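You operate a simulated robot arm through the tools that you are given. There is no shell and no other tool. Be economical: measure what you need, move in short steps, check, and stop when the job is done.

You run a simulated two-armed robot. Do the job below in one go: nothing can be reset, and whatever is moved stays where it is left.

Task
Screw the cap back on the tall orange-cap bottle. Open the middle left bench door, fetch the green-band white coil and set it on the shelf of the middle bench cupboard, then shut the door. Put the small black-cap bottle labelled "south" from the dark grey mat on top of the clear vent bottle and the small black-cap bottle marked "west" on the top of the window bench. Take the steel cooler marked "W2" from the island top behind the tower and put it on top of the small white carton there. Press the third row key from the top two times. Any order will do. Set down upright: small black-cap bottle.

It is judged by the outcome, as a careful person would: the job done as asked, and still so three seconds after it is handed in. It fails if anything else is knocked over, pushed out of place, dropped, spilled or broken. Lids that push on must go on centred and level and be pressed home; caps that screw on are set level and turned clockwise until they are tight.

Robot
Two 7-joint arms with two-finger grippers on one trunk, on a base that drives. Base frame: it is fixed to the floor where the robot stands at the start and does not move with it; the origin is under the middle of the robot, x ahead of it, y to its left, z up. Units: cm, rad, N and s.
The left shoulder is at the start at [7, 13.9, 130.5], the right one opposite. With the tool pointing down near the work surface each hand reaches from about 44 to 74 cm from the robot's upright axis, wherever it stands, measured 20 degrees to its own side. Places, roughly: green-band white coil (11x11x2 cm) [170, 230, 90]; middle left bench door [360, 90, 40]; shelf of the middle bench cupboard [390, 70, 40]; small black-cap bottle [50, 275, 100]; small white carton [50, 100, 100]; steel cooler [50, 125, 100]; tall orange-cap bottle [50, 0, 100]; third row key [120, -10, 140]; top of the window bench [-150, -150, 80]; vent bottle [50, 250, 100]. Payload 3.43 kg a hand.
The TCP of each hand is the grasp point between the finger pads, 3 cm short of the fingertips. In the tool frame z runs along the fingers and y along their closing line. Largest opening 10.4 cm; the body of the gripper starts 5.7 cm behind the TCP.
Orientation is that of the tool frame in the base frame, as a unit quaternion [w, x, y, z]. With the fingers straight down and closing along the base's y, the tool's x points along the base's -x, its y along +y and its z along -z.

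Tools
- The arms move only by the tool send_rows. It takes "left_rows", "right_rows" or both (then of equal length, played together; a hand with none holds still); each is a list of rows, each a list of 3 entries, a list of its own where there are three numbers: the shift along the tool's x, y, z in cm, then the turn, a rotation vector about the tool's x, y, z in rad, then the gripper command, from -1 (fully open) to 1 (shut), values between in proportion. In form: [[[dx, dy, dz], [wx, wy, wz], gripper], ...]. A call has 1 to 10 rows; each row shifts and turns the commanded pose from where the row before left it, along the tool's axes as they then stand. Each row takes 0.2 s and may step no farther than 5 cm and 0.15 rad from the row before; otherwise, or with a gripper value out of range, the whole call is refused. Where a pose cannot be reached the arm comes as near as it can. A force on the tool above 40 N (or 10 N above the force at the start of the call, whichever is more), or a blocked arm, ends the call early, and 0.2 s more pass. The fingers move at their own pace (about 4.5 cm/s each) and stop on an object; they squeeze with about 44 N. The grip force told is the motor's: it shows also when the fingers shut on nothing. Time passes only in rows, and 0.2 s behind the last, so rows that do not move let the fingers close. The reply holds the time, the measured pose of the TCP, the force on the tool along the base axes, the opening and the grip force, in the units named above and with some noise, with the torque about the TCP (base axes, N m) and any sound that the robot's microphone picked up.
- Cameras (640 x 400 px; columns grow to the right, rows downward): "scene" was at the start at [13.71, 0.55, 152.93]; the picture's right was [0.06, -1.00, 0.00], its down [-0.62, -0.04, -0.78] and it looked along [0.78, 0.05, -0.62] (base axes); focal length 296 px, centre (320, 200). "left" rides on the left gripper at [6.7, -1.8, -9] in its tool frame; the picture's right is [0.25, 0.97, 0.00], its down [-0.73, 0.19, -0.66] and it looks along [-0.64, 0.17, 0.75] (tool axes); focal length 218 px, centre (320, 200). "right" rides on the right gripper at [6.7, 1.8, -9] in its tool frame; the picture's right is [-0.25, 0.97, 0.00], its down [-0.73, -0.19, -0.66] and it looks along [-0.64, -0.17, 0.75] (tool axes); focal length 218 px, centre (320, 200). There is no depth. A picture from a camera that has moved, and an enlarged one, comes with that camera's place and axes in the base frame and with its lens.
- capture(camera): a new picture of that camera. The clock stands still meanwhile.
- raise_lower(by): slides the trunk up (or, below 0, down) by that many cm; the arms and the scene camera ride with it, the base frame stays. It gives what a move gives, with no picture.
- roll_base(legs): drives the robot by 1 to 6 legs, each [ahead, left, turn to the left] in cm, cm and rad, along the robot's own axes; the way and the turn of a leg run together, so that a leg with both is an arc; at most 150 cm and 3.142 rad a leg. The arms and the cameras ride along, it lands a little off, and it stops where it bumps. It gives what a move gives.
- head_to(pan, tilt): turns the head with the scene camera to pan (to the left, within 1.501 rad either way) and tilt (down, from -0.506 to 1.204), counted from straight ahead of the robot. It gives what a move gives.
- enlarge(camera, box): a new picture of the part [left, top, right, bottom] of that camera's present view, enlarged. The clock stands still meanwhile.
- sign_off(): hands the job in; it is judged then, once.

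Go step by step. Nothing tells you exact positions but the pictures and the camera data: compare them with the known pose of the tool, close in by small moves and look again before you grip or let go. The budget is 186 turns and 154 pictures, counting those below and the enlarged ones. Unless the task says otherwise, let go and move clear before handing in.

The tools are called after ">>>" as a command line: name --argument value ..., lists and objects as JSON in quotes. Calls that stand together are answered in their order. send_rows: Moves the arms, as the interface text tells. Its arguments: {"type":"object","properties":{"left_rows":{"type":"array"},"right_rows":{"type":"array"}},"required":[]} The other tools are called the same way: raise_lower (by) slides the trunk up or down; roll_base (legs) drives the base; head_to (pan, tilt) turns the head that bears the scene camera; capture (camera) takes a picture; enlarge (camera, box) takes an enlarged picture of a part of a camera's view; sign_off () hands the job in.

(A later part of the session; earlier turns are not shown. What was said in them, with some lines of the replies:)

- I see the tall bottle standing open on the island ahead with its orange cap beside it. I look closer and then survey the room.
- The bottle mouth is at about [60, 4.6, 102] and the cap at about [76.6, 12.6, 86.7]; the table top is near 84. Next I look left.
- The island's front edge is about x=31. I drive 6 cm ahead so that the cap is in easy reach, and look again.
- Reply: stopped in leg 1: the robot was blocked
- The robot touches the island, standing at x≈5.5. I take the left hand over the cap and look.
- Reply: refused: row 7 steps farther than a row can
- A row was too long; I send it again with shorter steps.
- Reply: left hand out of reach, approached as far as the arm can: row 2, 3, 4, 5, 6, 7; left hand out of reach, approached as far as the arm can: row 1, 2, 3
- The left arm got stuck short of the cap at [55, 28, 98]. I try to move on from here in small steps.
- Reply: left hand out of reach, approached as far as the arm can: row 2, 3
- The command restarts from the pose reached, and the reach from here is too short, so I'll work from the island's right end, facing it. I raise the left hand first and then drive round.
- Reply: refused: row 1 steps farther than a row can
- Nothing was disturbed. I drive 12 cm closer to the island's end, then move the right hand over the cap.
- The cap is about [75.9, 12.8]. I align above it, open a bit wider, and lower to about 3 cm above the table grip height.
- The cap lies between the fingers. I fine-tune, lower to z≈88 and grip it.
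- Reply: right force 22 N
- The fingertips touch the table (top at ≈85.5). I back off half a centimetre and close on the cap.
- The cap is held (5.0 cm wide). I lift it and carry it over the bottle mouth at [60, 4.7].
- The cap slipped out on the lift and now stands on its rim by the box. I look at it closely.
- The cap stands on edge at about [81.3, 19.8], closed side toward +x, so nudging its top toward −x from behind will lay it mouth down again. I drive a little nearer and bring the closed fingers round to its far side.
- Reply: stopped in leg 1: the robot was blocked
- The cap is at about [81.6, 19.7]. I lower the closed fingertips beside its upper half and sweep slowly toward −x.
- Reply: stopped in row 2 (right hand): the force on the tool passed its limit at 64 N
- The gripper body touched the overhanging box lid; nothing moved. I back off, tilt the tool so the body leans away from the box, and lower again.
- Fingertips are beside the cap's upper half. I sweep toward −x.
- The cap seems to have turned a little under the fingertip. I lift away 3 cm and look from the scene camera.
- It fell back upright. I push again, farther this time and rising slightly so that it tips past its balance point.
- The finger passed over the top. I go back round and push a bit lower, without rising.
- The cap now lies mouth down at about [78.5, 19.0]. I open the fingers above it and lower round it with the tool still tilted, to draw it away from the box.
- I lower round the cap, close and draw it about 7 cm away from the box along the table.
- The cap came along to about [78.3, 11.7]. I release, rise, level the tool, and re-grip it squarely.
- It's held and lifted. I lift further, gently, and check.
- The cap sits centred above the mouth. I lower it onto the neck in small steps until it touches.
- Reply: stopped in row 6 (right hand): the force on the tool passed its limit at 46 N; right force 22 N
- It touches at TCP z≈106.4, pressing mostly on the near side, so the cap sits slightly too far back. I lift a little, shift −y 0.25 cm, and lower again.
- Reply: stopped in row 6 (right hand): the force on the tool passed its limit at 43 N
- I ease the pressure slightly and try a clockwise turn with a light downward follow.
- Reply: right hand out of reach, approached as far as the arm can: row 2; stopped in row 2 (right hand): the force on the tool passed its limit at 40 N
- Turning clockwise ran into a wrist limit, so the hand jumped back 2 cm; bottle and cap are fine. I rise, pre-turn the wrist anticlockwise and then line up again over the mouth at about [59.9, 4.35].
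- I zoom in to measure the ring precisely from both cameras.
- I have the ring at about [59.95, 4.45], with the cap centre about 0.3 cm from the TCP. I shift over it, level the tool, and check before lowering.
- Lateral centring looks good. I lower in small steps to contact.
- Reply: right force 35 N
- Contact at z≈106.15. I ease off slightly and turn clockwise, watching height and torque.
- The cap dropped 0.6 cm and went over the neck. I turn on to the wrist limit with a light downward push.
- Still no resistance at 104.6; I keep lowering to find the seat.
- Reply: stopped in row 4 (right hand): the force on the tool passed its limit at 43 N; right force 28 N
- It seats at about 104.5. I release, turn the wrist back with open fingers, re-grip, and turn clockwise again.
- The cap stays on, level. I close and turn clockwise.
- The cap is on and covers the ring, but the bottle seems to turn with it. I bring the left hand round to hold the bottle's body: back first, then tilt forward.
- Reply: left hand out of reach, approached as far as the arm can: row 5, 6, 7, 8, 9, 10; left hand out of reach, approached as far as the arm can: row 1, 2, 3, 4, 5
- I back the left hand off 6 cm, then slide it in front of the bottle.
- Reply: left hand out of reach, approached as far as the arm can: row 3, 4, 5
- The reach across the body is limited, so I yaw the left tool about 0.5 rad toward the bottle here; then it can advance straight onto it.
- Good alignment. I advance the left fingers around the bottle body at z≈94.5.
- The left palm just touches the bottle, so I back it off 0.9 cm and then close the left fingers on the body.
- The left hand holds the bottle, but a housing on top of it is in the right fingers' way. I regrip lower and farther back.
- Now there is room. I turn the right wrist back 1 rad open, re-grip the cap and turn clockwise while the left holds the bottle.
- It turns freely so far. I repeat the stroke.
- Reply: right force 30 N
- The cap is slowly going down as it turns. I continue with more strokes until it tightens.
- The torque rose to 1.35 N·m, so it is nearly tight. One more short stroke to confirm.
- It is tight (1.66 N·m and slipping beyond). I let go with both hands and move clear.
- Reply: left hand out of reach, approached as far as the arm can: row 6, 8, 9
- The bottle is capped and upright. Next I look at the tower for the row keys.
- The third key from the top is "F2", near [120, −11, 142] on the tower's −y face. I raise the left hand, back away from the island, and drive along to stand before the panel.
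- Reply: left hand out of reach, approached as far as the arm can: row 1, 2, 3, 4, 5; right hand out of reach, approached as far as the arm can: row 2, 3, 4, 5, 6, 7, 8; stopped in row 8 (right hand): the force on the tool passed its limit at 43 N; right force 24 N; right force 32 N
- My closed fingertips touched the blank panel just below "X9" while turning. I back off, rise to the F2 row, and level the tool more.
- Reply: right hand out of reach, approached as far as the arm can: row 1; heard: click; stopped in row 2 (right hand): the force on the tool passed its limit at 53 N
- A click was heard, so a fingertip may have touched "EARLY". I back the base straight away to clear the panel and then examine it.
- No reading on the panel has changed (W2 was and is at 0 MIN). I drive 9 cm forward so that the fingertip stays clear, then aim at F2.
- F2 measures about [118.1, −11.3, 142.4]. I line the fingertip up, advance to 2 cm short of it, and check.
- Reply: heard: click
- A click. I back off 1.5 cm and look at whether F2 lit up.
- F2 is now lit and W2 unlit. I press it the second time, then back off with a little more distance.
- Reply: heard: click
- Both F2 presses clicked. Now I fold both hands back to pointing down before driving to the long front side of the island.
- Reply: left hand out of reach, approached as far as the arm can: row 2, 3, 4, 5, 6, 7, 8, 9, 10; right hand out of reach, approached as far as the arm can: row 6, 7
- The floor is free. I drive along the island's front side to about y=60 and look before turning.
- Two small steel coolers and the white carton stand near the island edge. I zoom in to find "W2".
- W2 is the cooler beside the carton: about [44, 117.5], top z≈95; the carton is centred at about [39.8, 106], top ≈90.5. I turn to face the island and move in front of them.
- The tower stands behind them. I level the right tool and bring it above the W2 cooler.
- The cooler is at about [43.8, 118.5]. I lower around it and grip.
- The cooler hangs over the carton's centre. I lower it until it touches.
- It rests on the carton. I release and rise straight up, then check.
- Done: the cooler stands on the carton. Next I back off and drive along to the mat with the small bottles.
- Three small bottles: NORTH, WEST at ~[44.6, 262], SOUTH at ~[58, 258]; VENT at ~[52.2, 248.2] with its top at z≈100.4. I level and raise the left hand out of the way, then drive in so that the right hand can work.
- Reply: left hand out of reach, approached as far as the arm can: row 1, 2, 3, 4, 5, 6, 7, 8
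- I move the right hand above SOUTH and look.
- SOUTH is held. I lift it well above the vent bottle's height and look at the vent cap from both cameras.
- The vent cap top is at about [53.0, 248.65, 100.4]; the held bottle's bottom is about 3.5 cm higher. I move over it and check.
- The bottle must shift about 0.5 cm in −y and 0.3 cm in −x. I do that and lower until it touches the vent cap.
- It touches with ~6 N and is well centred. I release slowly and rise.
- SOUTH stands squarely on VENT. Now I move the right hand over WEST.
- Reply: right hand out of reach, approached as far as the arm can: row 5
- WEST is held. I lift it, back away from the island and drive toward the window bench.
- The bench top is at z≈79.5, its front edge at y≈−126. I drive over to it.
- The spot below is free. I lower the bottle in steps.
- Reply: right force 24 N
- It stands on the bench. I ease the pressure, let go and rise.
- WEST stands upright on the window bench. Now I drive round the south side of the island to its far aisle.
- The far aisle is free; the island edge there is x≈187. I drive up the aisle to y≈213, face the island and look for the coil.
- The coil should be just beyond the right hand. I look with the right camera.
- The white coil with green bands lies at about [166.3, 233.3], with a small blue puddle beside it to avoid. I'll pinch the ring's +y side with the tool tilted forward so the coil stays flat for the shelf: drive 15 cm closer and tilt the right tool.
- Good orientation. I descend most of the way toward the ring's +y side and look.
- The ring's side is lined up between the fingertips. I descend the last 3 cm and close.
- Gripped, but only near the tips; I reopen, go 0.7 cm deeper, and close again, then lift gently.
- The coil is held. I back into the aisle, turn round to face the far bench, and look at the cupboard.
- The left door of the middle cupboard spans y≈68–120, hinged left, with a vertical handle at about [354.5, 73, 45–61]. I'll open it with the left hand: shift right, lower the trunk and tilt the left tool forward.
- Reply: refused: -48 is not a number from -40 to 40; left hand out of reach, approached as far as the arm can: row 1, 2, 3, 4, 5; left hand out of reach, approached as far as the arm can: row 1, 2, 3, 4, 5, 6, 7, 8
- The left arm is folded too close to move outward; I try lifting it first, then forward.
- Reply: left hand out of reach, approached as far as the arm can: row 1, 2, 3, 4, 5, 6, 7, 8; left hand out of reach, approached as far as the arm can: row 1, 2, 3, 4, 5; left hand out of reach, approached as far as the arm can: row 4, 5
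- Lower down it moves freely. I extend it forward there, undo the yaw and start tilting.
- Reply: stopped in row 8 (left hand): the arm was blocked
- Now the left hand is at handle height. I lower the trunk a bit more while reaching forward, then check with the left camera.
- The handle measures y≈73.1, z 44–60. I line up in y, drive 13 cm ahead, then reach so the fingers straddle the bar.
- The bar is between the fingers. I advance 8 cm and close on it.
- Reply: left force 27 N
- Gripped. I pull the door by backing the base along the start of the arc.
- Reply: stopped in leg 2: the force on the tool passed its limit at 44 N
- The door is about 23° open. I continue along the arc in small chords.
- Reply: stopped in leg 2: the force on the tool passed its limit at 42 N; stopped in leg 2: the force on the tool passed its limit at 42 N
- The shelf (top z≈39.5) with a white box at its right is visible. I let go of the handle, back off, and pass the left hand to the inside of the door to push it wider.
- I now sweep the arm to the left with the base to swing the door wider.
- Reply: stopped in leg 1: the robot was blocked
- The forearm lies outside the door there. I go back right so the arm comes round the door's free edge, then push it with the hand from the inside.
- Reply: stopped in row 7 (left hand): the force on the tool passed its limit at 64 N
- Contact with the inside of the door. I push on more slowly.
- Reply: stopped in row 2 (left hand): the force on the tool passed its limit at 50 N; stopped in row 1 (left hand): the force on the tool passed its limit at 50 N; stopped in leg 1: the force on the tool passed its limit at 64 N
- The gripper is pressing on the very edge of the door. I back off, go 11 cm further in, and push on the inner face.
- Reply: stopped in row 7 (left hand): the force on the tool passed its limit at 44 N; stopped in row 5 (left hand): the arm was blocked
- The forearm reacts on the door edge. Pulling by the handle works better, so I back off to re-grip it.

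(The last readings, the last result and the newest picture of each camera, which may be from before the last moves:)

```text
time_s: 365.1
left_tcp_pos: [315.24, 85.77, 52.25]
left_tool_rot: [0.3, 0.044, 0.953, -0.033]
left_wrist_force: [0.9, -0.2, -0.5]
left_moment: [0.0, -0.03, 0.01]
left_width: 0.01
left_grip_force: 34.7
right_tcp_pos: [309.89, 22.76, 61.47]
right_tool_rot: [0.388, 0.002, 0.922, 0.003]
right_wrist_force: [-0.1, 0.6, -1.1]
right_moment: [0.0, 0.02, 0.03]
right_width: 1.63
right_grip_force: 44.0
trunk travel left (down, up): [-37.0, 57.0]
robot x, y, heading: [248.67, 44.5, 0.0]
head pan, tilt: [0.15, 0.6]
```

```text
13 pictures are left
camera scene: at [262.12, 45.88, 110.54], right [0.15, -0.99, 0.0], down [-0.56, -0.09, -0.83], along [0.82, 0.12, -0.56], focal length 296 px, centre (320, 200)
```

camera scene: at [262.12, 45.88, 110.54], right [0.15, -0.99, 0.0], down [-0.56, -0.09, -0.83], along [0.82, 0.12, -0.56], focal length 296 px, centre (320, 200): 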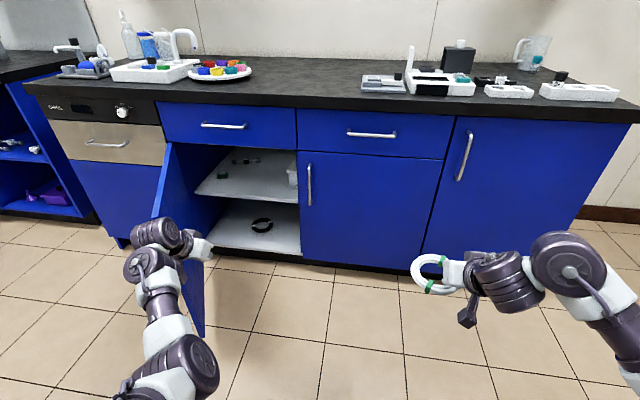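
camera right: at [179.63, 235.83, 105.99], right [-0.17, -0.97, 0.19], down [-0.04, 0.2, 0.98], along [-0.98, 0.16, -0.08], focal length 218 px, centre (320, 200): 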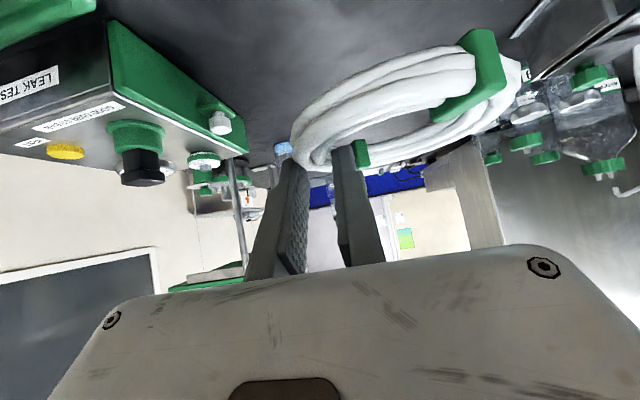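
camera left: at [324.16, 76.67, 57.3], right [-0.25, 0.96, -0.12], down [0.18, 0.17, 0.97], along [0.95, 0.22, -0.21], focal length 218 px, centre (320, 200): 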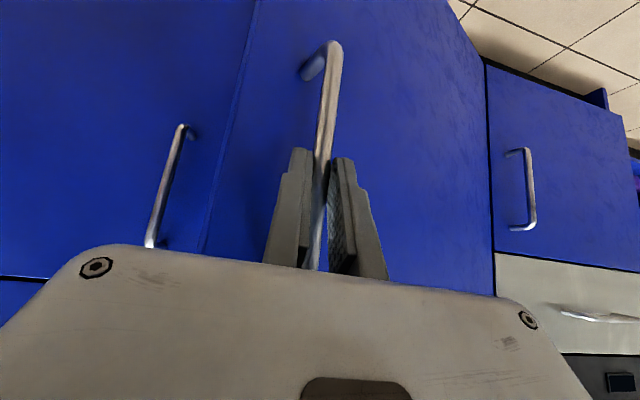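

That backing motion swung the door to about 60°. I push a little further left with the hand, which is now on the inside.

>>> send_rows --left_rows '[[[0, 1.2, 0], [0, 0, 0], 1], [[0, 1.2, 0], [0, 0, 0], 1], [[0, 1.2, 0], [0, 0, 0], 1], [[0, 1.2, 0], [0, 0, 0], 1], [[0, 1.2, 0], [0, 0, 0], 1], [[0, 1.2, 0], [0, 0, 0], 1], [[0, 1.2, 0], [0, 0, 0], 1], [[0, 1.2, 0], [0, 0, 0], 1], [[0, 1.2, 0], [0, 0, 0], 1], [[0, 1.2, 0], [0, 0, 0], 1]]'

>>> send_rows --left_rows '[[[0, 1.2, 0], [0, 0, 0], 1], [[0, 1.2, 0], [0, 0, 0], 1], [[0, 1.2, 0], [0, 0, 0], 1], [[0, 1.2, 0], [0, 0, 0], 1], [[0, 1.2, 0], [0, 0, 0], 1], [[0, 1.2, 0], [0, 0, 0], 1], [[0, 1.2, 0], [0, 0, 0], 1]]'

>>> capture --camera "scene"

```text
time_s: 367.4
left_tcp_pos: [316.62, 97.58, 51.63]
left_tool_rot: [0.298, 0.044, 0.953, -0.034]
left_wrist_force: [-0.6, -0.1, -0.3]
left_moment: [0.04, -0.01, -0.02]
left_width: 0.0
left_grip_force: 35.0
right_tcp_pos: [309.92, 22.74, 61.39]
right_tool_rot: [0.388, 0.001, 0.922, 0.003]
right_wrist_force: [0.4, 0.0, -0.2]
right_moment: [-0.02, 0.01, 0.01]
right_width: 1.68
right_grip_force: 44.3
trunk travel left (down, up): [-37.0, 57.0]
robot x, y, heading: [248.21, 44.53, -0.003]
head pan, tilt: [0.15, 0.6]
```

```text
time_s: 368.9
left_tcp_pos: [313.98, 104.38, 51.16]
left_tool_rot: [0.298, 0.044, 0.953, -0.034]
left_wrist_force: [-0.5, -0.1, -0.2]
left_moment: [0.0, 0.0, 0.01]
left_width: 0.0
left_grip_force: 34.6
left hand out of reach, approached as far as the arm can: row 4, 5, 6, 7
right_tcp_pos: [309.81, 22.75, 61.49]
right_tool_rot: [0.387, 0.001, 0.922, 0.004]
right_wrist_force: [-0.2, -0.3, -0.4]
right_moment: [-0.04, 0.01, -0.01]
right_width: 1.67
right_grip_force: 44.2
trunk travel left (down, up): [-37.0, 57.0]
robot x, y, heading: [248.18, 44.46, 0.003]
head pan, tilt: [0.15, 0.6]
```

```text
12 pictures are left
camera scene: at [262.17, 45.9, 110.53], right [0.15, -0.99, 0.0], down [-0.56, -0.09, -0.82], along [0.82, 0.12, -0.57], focal length 296 px, centre (320, 200)
```

scene: 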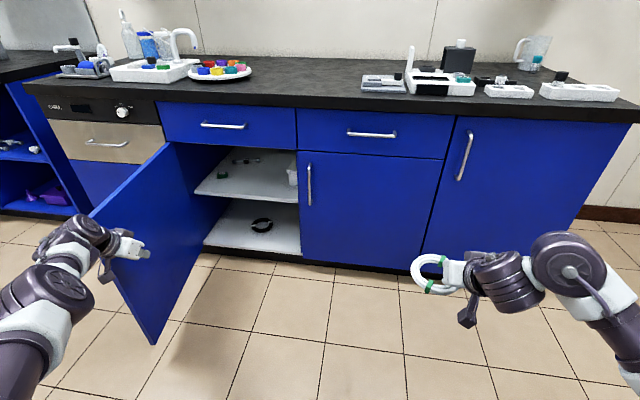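

The door is now wide open and the shelf's front centre, about [371, 91, 39.5], is free. I fold the left hand back to the right, and extend and lower the right hand with the coil while still far from the bench.

>>> send_rows --left_rows '[[[0, -4.4, 0], [0, 0, 0], 1], [[0, -4.4, 0], [0, 0, 0], 1], [[0, -4.4, 0], [0, 0, 0], 1], [[0, -4.4, 0], [0, 0, 0], 1], [[0, -4.4, 0], [0, 0, 0], 1], [[0, -4.4, 0], [0, 0, 0], 1], [[0, -4.4, 0], [0, 0, 0], 1], [[0, -4.4, 0], [0, 0, 0], 1], [[0, 0, 0], [0, 0, 0], 1], [[0, 0, 0], [0, 0, 0], 1]]' --right_rows '[[[0, 0, 1], [0, 0, 0], 1], [[0.3, 1, 2.2], [0, 0, 0], 1], [[0.3, 1.5, 2.7], [0, 0, 0], 1], [[0.3, 1.7, 2.7], [0, 0, 0], 1], [[0.3, 1.7, 2.7], [0, 0, 0], 1], [[0.3, 1.7, 2.7], [0, 0, 0], 1], [[0.3, 1.7, 2.7], [0, 0, 0], 1], [[0.3, 1.7, 2.7], [0, 0, 0], 1], [[0.3, 1.5, 2], [0, 0, 0], 1], [[0, 0, 0], [0, 0, 0], 1]]'

>>> capture --camera "right"

```text
time_s: 371.1
left_tcp_pos: [310.79, 69.32, 52.21]
left_tool_rot: [0.3, 0.044, 0.952, -0.033]
left_wrist_force: [-0.2, -0.1, -0.1]
left_moment: [-0.02, -0.03, 0.0]
left_width: 0.0
left_grip_force: 34.5
right_tcp_pos: [323.68, 35.37, 44.6]
right_tool_rot: [0.388, 0.0, 0.922, 0.004]
right_wrist_force: [1.1, 0.2, -0.5]
right_moment: [-0.03, 0.01, 0.03]
right_width: 1.64
right_grip_force: 43.9
trunk travel left (down, up): [-37.0, 57.0]
robot x, y, heading: [248.55, 44.54, 0.007]
head pan, tilt: [0.15, 0.6]
```

```text
11 pictures are left
camera right: at [312.62, 37.03, 46.23], right [0.18, 0.97, 0.19], down [0.04, -0.2, 0.98], along [0.98, -0.16, -0.07], focal length 218 px, centre (320, 200)
```

right: 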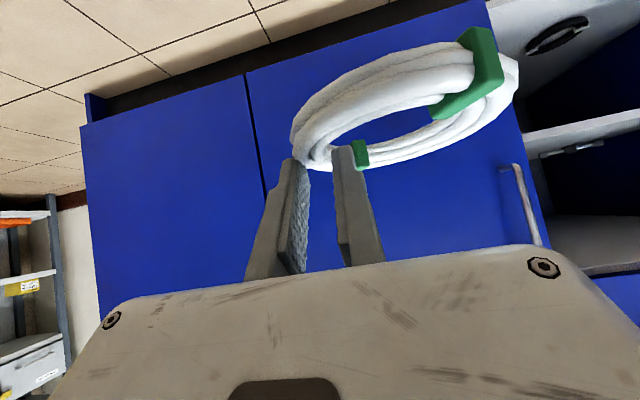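

The coil is held nearly flat. I bring both hands inward, shift the base left in front of the opening, and advance to just before the shelf.

>>> send_rows --left_rows '[[[0, -2.6, 0], [0, 0, 0], 1], [[0, -2.6, 0], [0, 0, 0], 1], [[0, -2.6, 0], [0, 0, 0], 1], [[0, 0, 0], [0, 0, 0], 1], [[0, 0, 0], [0, 0, 0], 1]]' --right_rows '[[[0, 1.5, 0], [0, 0, 0], 1], [[0, 2, 0], [0, 0, 0], 1], [[0, 2, 0], [0, 0, 0], 1], [[0, 1.6, 0], [0, 0, 0], 1], [[0, 0, 0], [0, 0, 0], 1]]'

>>> roll_base --legs '[[0, 41, -0.005], [26, 0, 0]]'

>>> capture --camera "scene"

>>> capture --camera "right"

```text
time_s: 372.4
left_tcp_pos: [309.72, 61.6, 52.68]
left_tool_rot: [0.3, 0.043, 0.953, -0.033]
left_wrist_force: [0.2, -0.7, -0.6]
left_moment: [0.0, 0.03, -0.01]
left_width: 0.02
left_grip_force: 34.4
right_tcp_pos: [323.37, 42.32, 44.73]
right_tool_rot: [0.386, 0.002, 0.922, 0.003]
right_wrist_force: [-0.1, -0.6, -1.2]
right_moment: [-0.04, -0.01, 0.01]
right_width: 1.66
right_grip_force: 44.1
trunk travel left (down, up): [-37.0, 57.0]
robot x, y, heading: [248.02, 44.35, -0.002]
head pan, tilt: [0.15, 0.6]
```

```text
time_s: 376.4
left_tcp_pos: [336.01, 101.91, 52.59]
left_tool_rot: [0.299, 0.048, 0.952, -0.035]
left_wrist_force: [0.0, -0.7, 0.4]
left_moment: [0.0, 0.02, -0.02]
left_width: 0.0
left_grip_force: 34.6
right_tcp_pos: [349.42, 82.36, 44.69]
right_tool_rot: [0.387, 0.004, 0.922, 0.002]
right_wrist_force: [0.3, 0.0, -0.2]
right_moment: [0.01, 0.02, 0.02]
right_width: 1.66
right_grip_force: 44.2
trunk travel left (down, up): [-37.0, 57.0]
robot x, y, heading: [274.02, 85.62, -0.011]
head pan, tilt: [0.15, 0.6]
```

```text
10 pictures are left
camera scene: at [288.33, 86.48, 110.52], right [0.14, -0.99, 0.0], down [-0.56, -0.08, -0.82], along [0.82, 0.12, -0.57], focal length 296 px, centre (320, 200)
```

scene: 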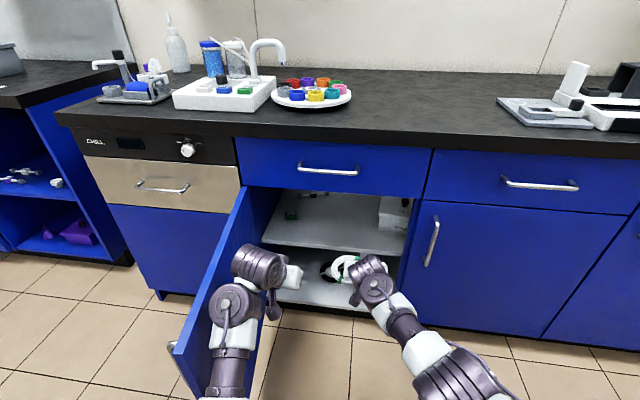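

```text
9 pictures are left
camera right: at [338.45, 84.18, 46.28], right [0.18, 0.96, 0.19], down [0.04, -0.2, 0.98], along [0.98, -0.17, -0.08], focal length 218 px, centre (320, 200)
```

right: 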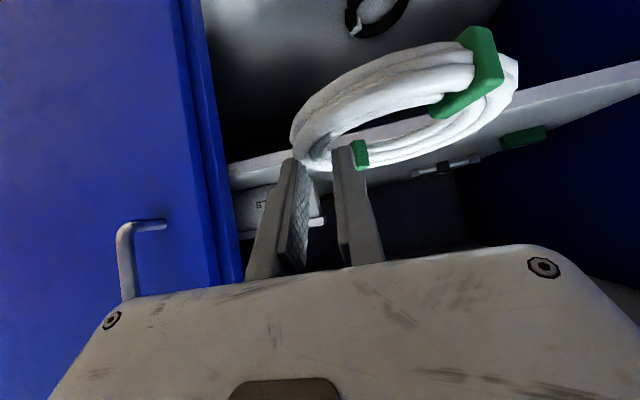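

The shelf edge appears at z≈41.7 here, so I raise the coil 1.6 cm, then drive 18 cm straight ahead over the shelf.

>>> send_rows --right_rows '[[[-0.57, 0, -0.56], [0, 0, 0], 1], [[-0.57, 0, -0.56], [0, 0, 0], 1], [[0, 0, 0], [0, 0, 0], 1]]'

>>> roll_base --legs '[[9, 0, 0.005], [9, 0, 0]]'

>>> capture --camera "right"

```text
time_s: 377.1
left_tcp_pos: [335.91, 101.83, 52.68]
left_tool_rot: [0.3, 0.047, 0.952, -0.034]
left_wrist_force: [-0.5, -0.5, 0.4]
left_moment: [0.03, 0.01, -0.01]
left_width: 0.0
left_grip_force: 35.2
right_tcp_pos: [349.46, 82.39, 46.37]
right_tool_rot: [0.387, 0.004, 0.922, 0.002]
right_wrist_force: [-0.2, -0.1, -0.3]
right_moment: [-0.05, 0.02, 0.03]
right_width: 1.64
right_grip_force: 43.8
trunk travel left (down, up): [-37.0, 57.0]
robot x, y, heading: [274.45, 85.04, -0.01]
head pan, tilt: [0.15, 0.6]
```

```text
time_s: 379.0
left_tcp_pos: [353.89, 102.15, 52.58]
left_tool_rot: [0.298, 0.044, 0.953, -0.034]
left_wrist_force: [0.2, -0.4, -0.7]
left_moment: [-0.02, 0.03, -0.01]
left_width: 0.02
left_grip_force: 34.8
right_tcp_pos: [367.63, 82.89, 46.39]
right_tool_rot: [0.387, 0.001, 0.922, 0.003]
right_wrist_force: [-0.3, 0.1, -0.7]
right_moment: [-0.05, -0.01, 0.02]
right_width: 1.68
right_grip_force: 43.7
trunk travel left (down, up): [-37.0, 57.0]
robot x, y, heading: [292.43, 85.3, -0.004]
head pan, tilt: [0.15, 0.6]
```

```text
8 pictures are left
camera right: at [356.57, 84.58, 47.85], right [0.18, 0.97, 0.19], down [0.04, -0.2, 0.98], along [0.98, -0.17, -0.08], focal length 218 px, centre (320, 200)
```

right: 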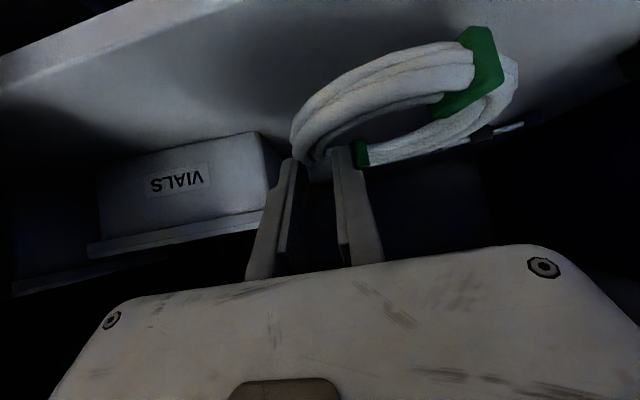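

The coil is over the shelf. I lower it gently until it touches.

>>> send_rows --right_rows '[[[0.5, 0, 0.49], [0, 0, 0], 1], [[0.36, 0, 0.35], [0, 0, 0], 1], [[0.25, 0, 0.25], [0, 0, 0], 1], [[0.25, 0, 0.25], [0, 0, 0], 1], [[0, 0, 0], [0, 0, 0], 1]]'

```text
time_s: 380.2
left_tcp_pos: [353.9, 102.27, 52.68]
left_tool_rot: [0.298, 0.044, 0.953, -0.034]
left_wrist_force: [0.4, 1.2, 0.2]
left_moment: [0.01, -0.01, -0.03]
left_width: 0.0
left_grip_force: 34.4
right_tcp_pos: [367.53, 82.9, 44.2]
right_tool_rot: [0.387, 0.001, 0.922, 0.004]
right_wrist_force: [0.2, 0.5, -1.5]
right_moment: [-0.01, 0.0, 0.02]
right_width: 1.64
right_grip_force: 43.6
trunk travel left (down, up): [-37.0, 57.0]
robot x, y, heading: [292.88, 84.62, 0.002]
head pan, tilt: [0.15, 0.6]
```

>>> send_rows --right_rows '[[[0.25, 0, 0.25], [0, 0, 0], 1], [[0.25, 0, 0.25], [0, 0, 0], 1], [[0.22, 0, 0.21], [0, 0, 0], 1], [[0.22, 0, 0.21], [0, 0, 0], 1], [[0, 0, 0], [0, 0, 0], 1]]'

>>> capture --camera "right"

```text
time_s: 381.4
left_tcp_pos: [353.87, 102.13, 52.72]
left_tool_rot: [0.299, 0.044, 0.953, -0.034]
left_wrist_force: [-0.2, -0.9, 0.0]
left_moment: [0.02, 0.04, 0.03]
left_width: 0.01
left_grip_force: 34.5
right_tcp_pos: [367.71, 82.86, 43.04]
right_tool_rot: [0.386, 0.002, 0.922, 0.003]
right_wrist_force: [0.5, -0.2, -0.9]
right_moment: [0.01, 0.01, 0.02]
right_width: 1.66
right_grip_force: 44.1
trunk travel left (down, up): [-37.0, 57.0]
robot x, y, heading: [292.74, 85.33, 0.002]
head pan, tilt: [0.15, 0.6]
```

```text
7 pictures are left
camera right: at [356.6, 84.51, 44.64], right [0.18, 0.97, 0.19], down [0.04, -0.2, 0.98], along [0.98, -0.17, -0.08], focal length 218 px, centre (320, 200)
```

right: 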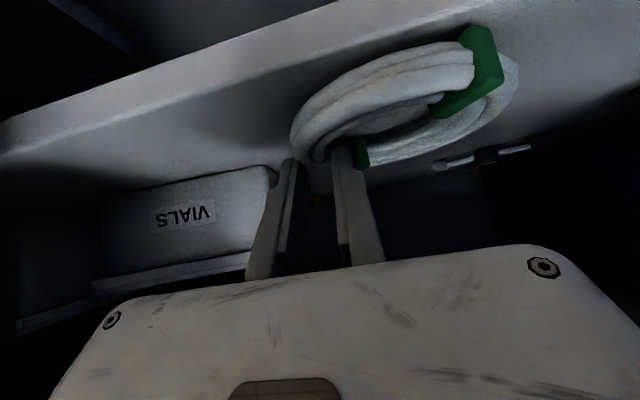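

>>> send_rows --right_rows '[[[0.22, 0, 0.21], [0, 0, 0], 1], [[0.22, 0, 0.21], [0, 0, 0], 1], [[0.22, 0, 0.21], [0, 0, 0], 1], [[0, 0, 0], [0, 0, 0], 1]]'

```text
time_s: 382.4
left_tcp_pos: [353.71, 102.2, 52.83]
left_tool_rot: [0.3, 0.044, 0.952, -0.034]
left_wrist_force: [-0.4, -0.4, 0.7]
left_moment: [0.01, 0.0, 0.0]
left_width: 0.0
left_grip_force: 34.9
right_tcp_pos: [367.66, 82.99, 42.72]
right_tool_rot: [0.39, 0.003, 0.921, 0.003]
right_wrist_force: [1.3, -2.5, 17.4]
right_moment: [0.26, 0.57, 0.06]
right_width: 1.65
right_grip_force: 44.5
trunk travel left (down, up): [-37.0, 57.0]
robot x, y, heading: [292.71, 85.11, 0.006]
head pan, tilt: [0.15, 0.6]
```

The coil rests on the shelf. I open, lift the fingers straight up out of the ring, and drive back out.

>>> send_rows --right_rows '[[[-0.1, 0, -0.1], [0, 0, 0], 0.3], [[0, 0, 0], [0, 0, 0], 0.2], [[0, 0, 0], [0, 0, 0], 0.2], [[-0.7, 0, -0.7], [0, 0, 0], 0.2], [[-0.9, 0, -0.9], [0, 0, 0], 0.2], [[-0.7, 0, -0.7], [0, 0, 0], 0.2], [[0, 0, 0], [0, 0, 0], 0.2]]'

>>> roll_base --legs '[[-8, 0, 0], [-25, 0, 0]]'

>>> capture --camera "scene"

```text
time_s: 384.0
left_tcp_pos: [353.88, 102.2, 52.77]
left_tool_rot: [0.299, 0.044, 0.953, -0.033]
left_wrist_force: [-0.2, 0.2, 0.8]
left_moment: [0.02, -0.03, -0.02]
left_width: 0.0
left_grip_force: 34.8
right_tcp_pos: [367.46, 82.9, 45.63]
right_tool_rot: [0.387, 0.002, 0.922, 0.004]
right_wrist_force: [-0.2, -0.1, 0.0]
right_moment: [-0.04, -0.02, -0.01]
right_width: 4.17
right_grip_force: 0.0
trunk travel left (down, up): [-37.0, 57.0]
robot x, y, heading: [292.71, 85.21, 0.001]
head pan, tilt: [0.15, 0.6]
```

```text
time_s: 386.4
left_tcp_pos: [321.41, 102.42, 52.67]
left_tool_rot: [0.3, 0.042, 0.953, -0.033]
left_wrist_force: [0.0, 0.9, 0.3]
left_moment: [0.01, 0.01, -0.01]
left_width: 0.01
left_grip_force: 34.9
right_tcp_pos: [335.28, 83.14, 45.68]
right_tool_rot: [0.388, -0.001, 0.922, 0.004]
right_wrist_force: [-1.0, 0.0, -0.5]
right_moment: [0.0, 0.02, -0.01]
right_width: 4.15
right_grip_force: 0.0
trunk travel left (down, up): [-37.0, 57.0]
robot x, y, heading: [260.16, 85.27, 0.007]
head pan, tilt: [0.15, 0.6]
```

```text
6 pictures are left
camera scene: at [273.91, 86.48, 110.54], right [0.16, -0.99, 0.0], down [-0.56, -0.09, -0.83], along [0.82, 0.13, -0.56], focal length 296 px, centre (320, 200)
```

scene: 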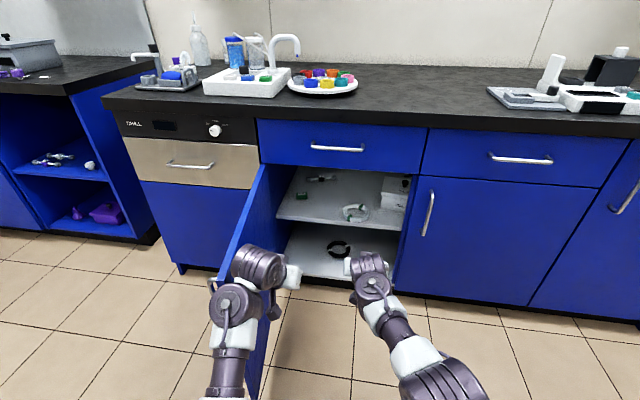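

The coil lies on the shelf. To shut the door I back out, go round to its outer side with the right hand, and sweep it closed.

>>> roll_base --legs '[[-33, 0, 0], [0, 58, 0], [26, 0, 0]]'

>>> send_rows --right_rows '[[[0, 0, 0], [0, 0, 0], 1], [[0, 0, 0], [0, 0, 0], 1], [[0, 0, 0], [0, 0, 0], 1]]'

>>> roll_base --legs '[[0, -20, 0], [0, -12, 0], [0, -12, 0]]'

>>> capture --camera "scene"

```text
time_s: 392.9
left_tcp_pos: [313.71, 160.68, 52.63]
left_tool_rot: [0.299, 0.035, 0.953, -0.031]
left_wrist_force: [0.6, 0.0, 0.2]
left_moment: [0.02, 0.0, 0.0]
left_width: 0.01
left_grip_force: 34.4
right_tcp_pos: [327.77, 141.73, 45.56]
right_tool_rot: [0.387, -0.007, 0.922, 0.007]
right_wrist_force: [0.0, -0.7, -0.3]
right_moment: [-0.04, -0.01, 0.03]
right_width: 4.15
right_grip_force: 0.2
trunk travel left (down, up): [-37.0, 57.0]
robot x, y, heading: [252.45, 142.42, 0.016]
head pan, tilt: [0.15, 0.6]
```

```text
time_s: 393.7
left_tcp_pos: [313.8, 160.66, 52.63]
left_tool_rot: [0.299, 0.035, 0.953, -0.029]
left_wrist_force: [0.5, 0.2, 0.5]
left_moment: [0.01, -0.02, 0.03]
left_width: 0.0
left_grip_force: 34.3
right_tcp_pos: [327.88, 141.79, 45.48]
right_tool_rot: [0.387, -0.007, 0.922, 0.007]
right_wrist_force: [0.1, -0.2, -0.6]
right_moment: [-0.01, -0.01, -0.01]
right_width: 0.02
right_grip_force: 26.4
trunk travel left (down, up): [-37.0, 57.0]
robot x, y, heading: [252.89, 142.06, 0.019]
head pan, tilt: [0.15, 0.6]
```

```text
time_s: 397.0
left_tcp_pos: [314.7, 117.42, 52.72]
left_tool_rot: [0.299, 0.033, 0.953, -0.03]
left_wrist_force: [0.9, 0.1, 0.1]
left_moment: [0.0, 0.03, -0.02]
left_width: 0.0
left_grip_force: 34.6
right_tcp_pos: [328.87, 98.54, 45.61]
right_tool_rot: [0.387, -0.01, 0.922, 0.008]
right_wrist_force: [0.2, -0.4, -0.3]
right_moment: [0.02, 0.01, -0.01]
right_width: 0.01
right_grip_force: 34.9
trunk travel left (down, up): [-37.0, 57.0]
robot x, y, heading: [253.85, 98.62, 0.03]
head pan, tilt: [0.15, 0.6]
```

```text
5 pictures are left
camera scene: at [267.55, 100.46, 110.53], right [0.17, -0.98, 0.0], down [-0.56, -0.1, -0.82], along [0.81, 0.14, -0.57], focal length 296 px, centre (320, 200)
```

scene: 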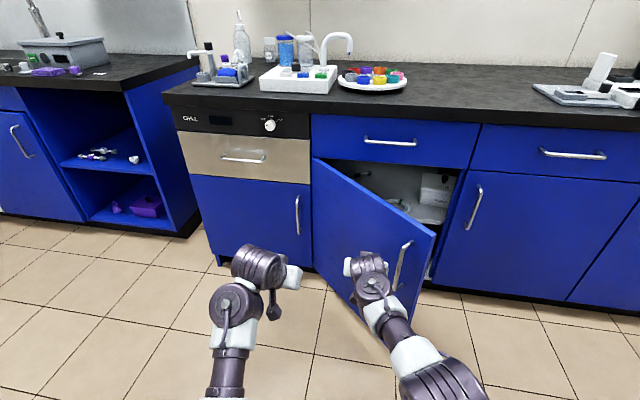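

It swings well, now about 40° open. I push it shut by driving forward.

>>> roll_base --legs '[[8, -4, -0.03], [8, -4, 0], [6, 0, 0]]'

>>> roll_base --legs '[[3, 0, 0], [2, 0, 0], [1.5, 0, 0]]'

>>> capture --camera "scene"

```text
time_s: 399.4
left_tcp_pos: [337.28, 107.68, 52.61]
left_tool_rot: [0.298, 0.046, 0.953, -0.034]
left_wrist_force: [0.0, 0.4, -0.8]
left_moment: [0.0, -0.01, -0.03]
left_width: 0.0
left_grip_force: 34.2
right_tcp_pos: [350.75, 88.43, 45.5]
right_tool_rot: [0.386, 0.004, 0.922, 0.002]
right_wrist_force: [-0.7, 0.4, -0.4]
right_moment: [-0.01, 0.01, 0.0]
right_width: 0.0
right_grip_force: 35.1
trunk travel left (down, up): [-37.0, 57.0]
robot x, y, heading: [275.79, 91.06, -0.003]
head pan, tilt: [0.15, 0.6]
```

```text
time_s: 400.7
left_tcp_pos: [342.11, 107.69, 52.59]
left_tool_rot: [0.299, 0.047, 0.953, -0.034]
left_wrist_force: [-0.5, -0.5, 0.5]
left_moment: [0.02, -0.03, -0.02]
left_width: 0.02
left_grip_force: 34.5
right_tcp_pos: [355.56, 88.39, 45.4]
right_tool_rot: [0.383, 0.004, 0.924, 0.003]
right_wrist_force: [-0.5, 0.9, 0.6]
right_moment: [-0.01, -0.01, -0.01]
right_width: 0.0
right_grip_force: 34.7
trunk travel left (down, up): [-37.0, 57.0]
robot x, y, heading: [280.72, 90.73, -0.002]
head pan, tilt: [0.15, 0.6]
stopped in leg 2: the force on the tool passed its limit at 104 N (the readings are from after the stop); the commanded pose is now the measured one
```

```text
4 pictures are left
camera scene: at [294.48, 92.22, 110.53], right [0.15, -0.99, 0.0], down [-0.56, -0.08, -0.82], along [0.82, 0.12, -0.57], focal length 296 px, centre (320, 200)
```

scene: 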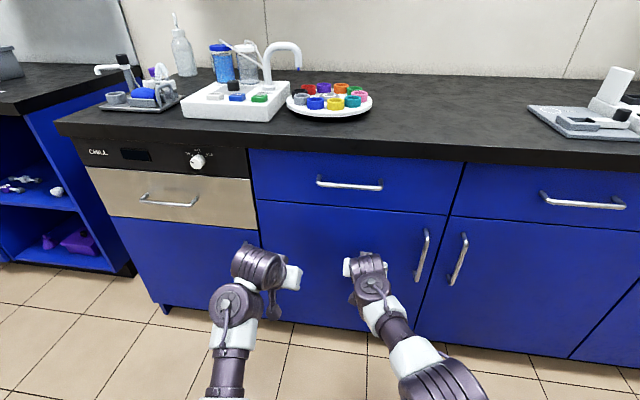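

The door is shut. I back away and check that it stays flush.

>>> roll_base --legs '[[-25, 0, 0]]'

>>> enlarge --camera "scene" --box '[220, 120, 480, 300]'

```text
time_s: 402.5
left_tcp_pos: [317.72, 107.56, 52.73]
left_tool_rot: [0.299, 0.048, 0.952, -0.034]
left_wrist_force: [-0.5, 0.5, -0.6]
left_moment: [0.0, -0.03, -0.04]
left_width: 0.0
left_grip_force: 34.2
right_tcp_pos: [331.02, 88.29, 45.69]
right_tool_rot: [0.384, 0.005, 0.923, 0.002]
right_wrist_force: [-0.3, -0.3, 0.8]
right_moment: [-0.03, -0.02, 0.01]
right_width: 0.0
right_grip_force: 34.7
trunk travel left (down, up): [-37.0, 57.0]
robot x, y, heading: [256.01, 91.35, -0.008]
head pan, tilt: [0.15, 0.6]
```

```text
2.22 times, centred on (350, 210) of scene
camera zoom: at [270.03, 92.31, 110.54], right [0.14, -0.99, 0.0], down [-0.56, -0.08, -0.83], along [0.82, 0.12, -0.56], focal length 658 px, centre (253, 178)
```

zoom: 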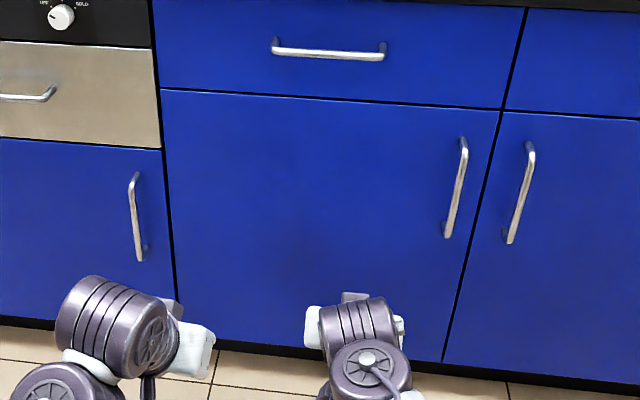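

The door is flush, all items are in place and both hands are clear, so I hand the job in.

>>> sign_off

```text
The job is handed in.
```

I finished everything on the list and handed it in. One thing went wrong on the way: while lining up for the key press, my fingertips knocked the tower panel and I heard an extra click. It was probably "EARLY", and none of the readings I could see had changed.

- **Tall orange-cap bottle:** the cap is screwed back on tight. I dropped it on the island once while lifting it.
- **Coil:** the green-band white coil is on the shelf of the middle bench cupboard, and the door is shut flush.
- **Small black-cap bottles:** "south" stands upright on top of the vent bottle, and "west" stands upright on the window bench.
- **Cooler:** W2 is on top of the small white carton.
- **Third row key (F2):** pressed twice. It lit up after the first press, and both presses clicked.
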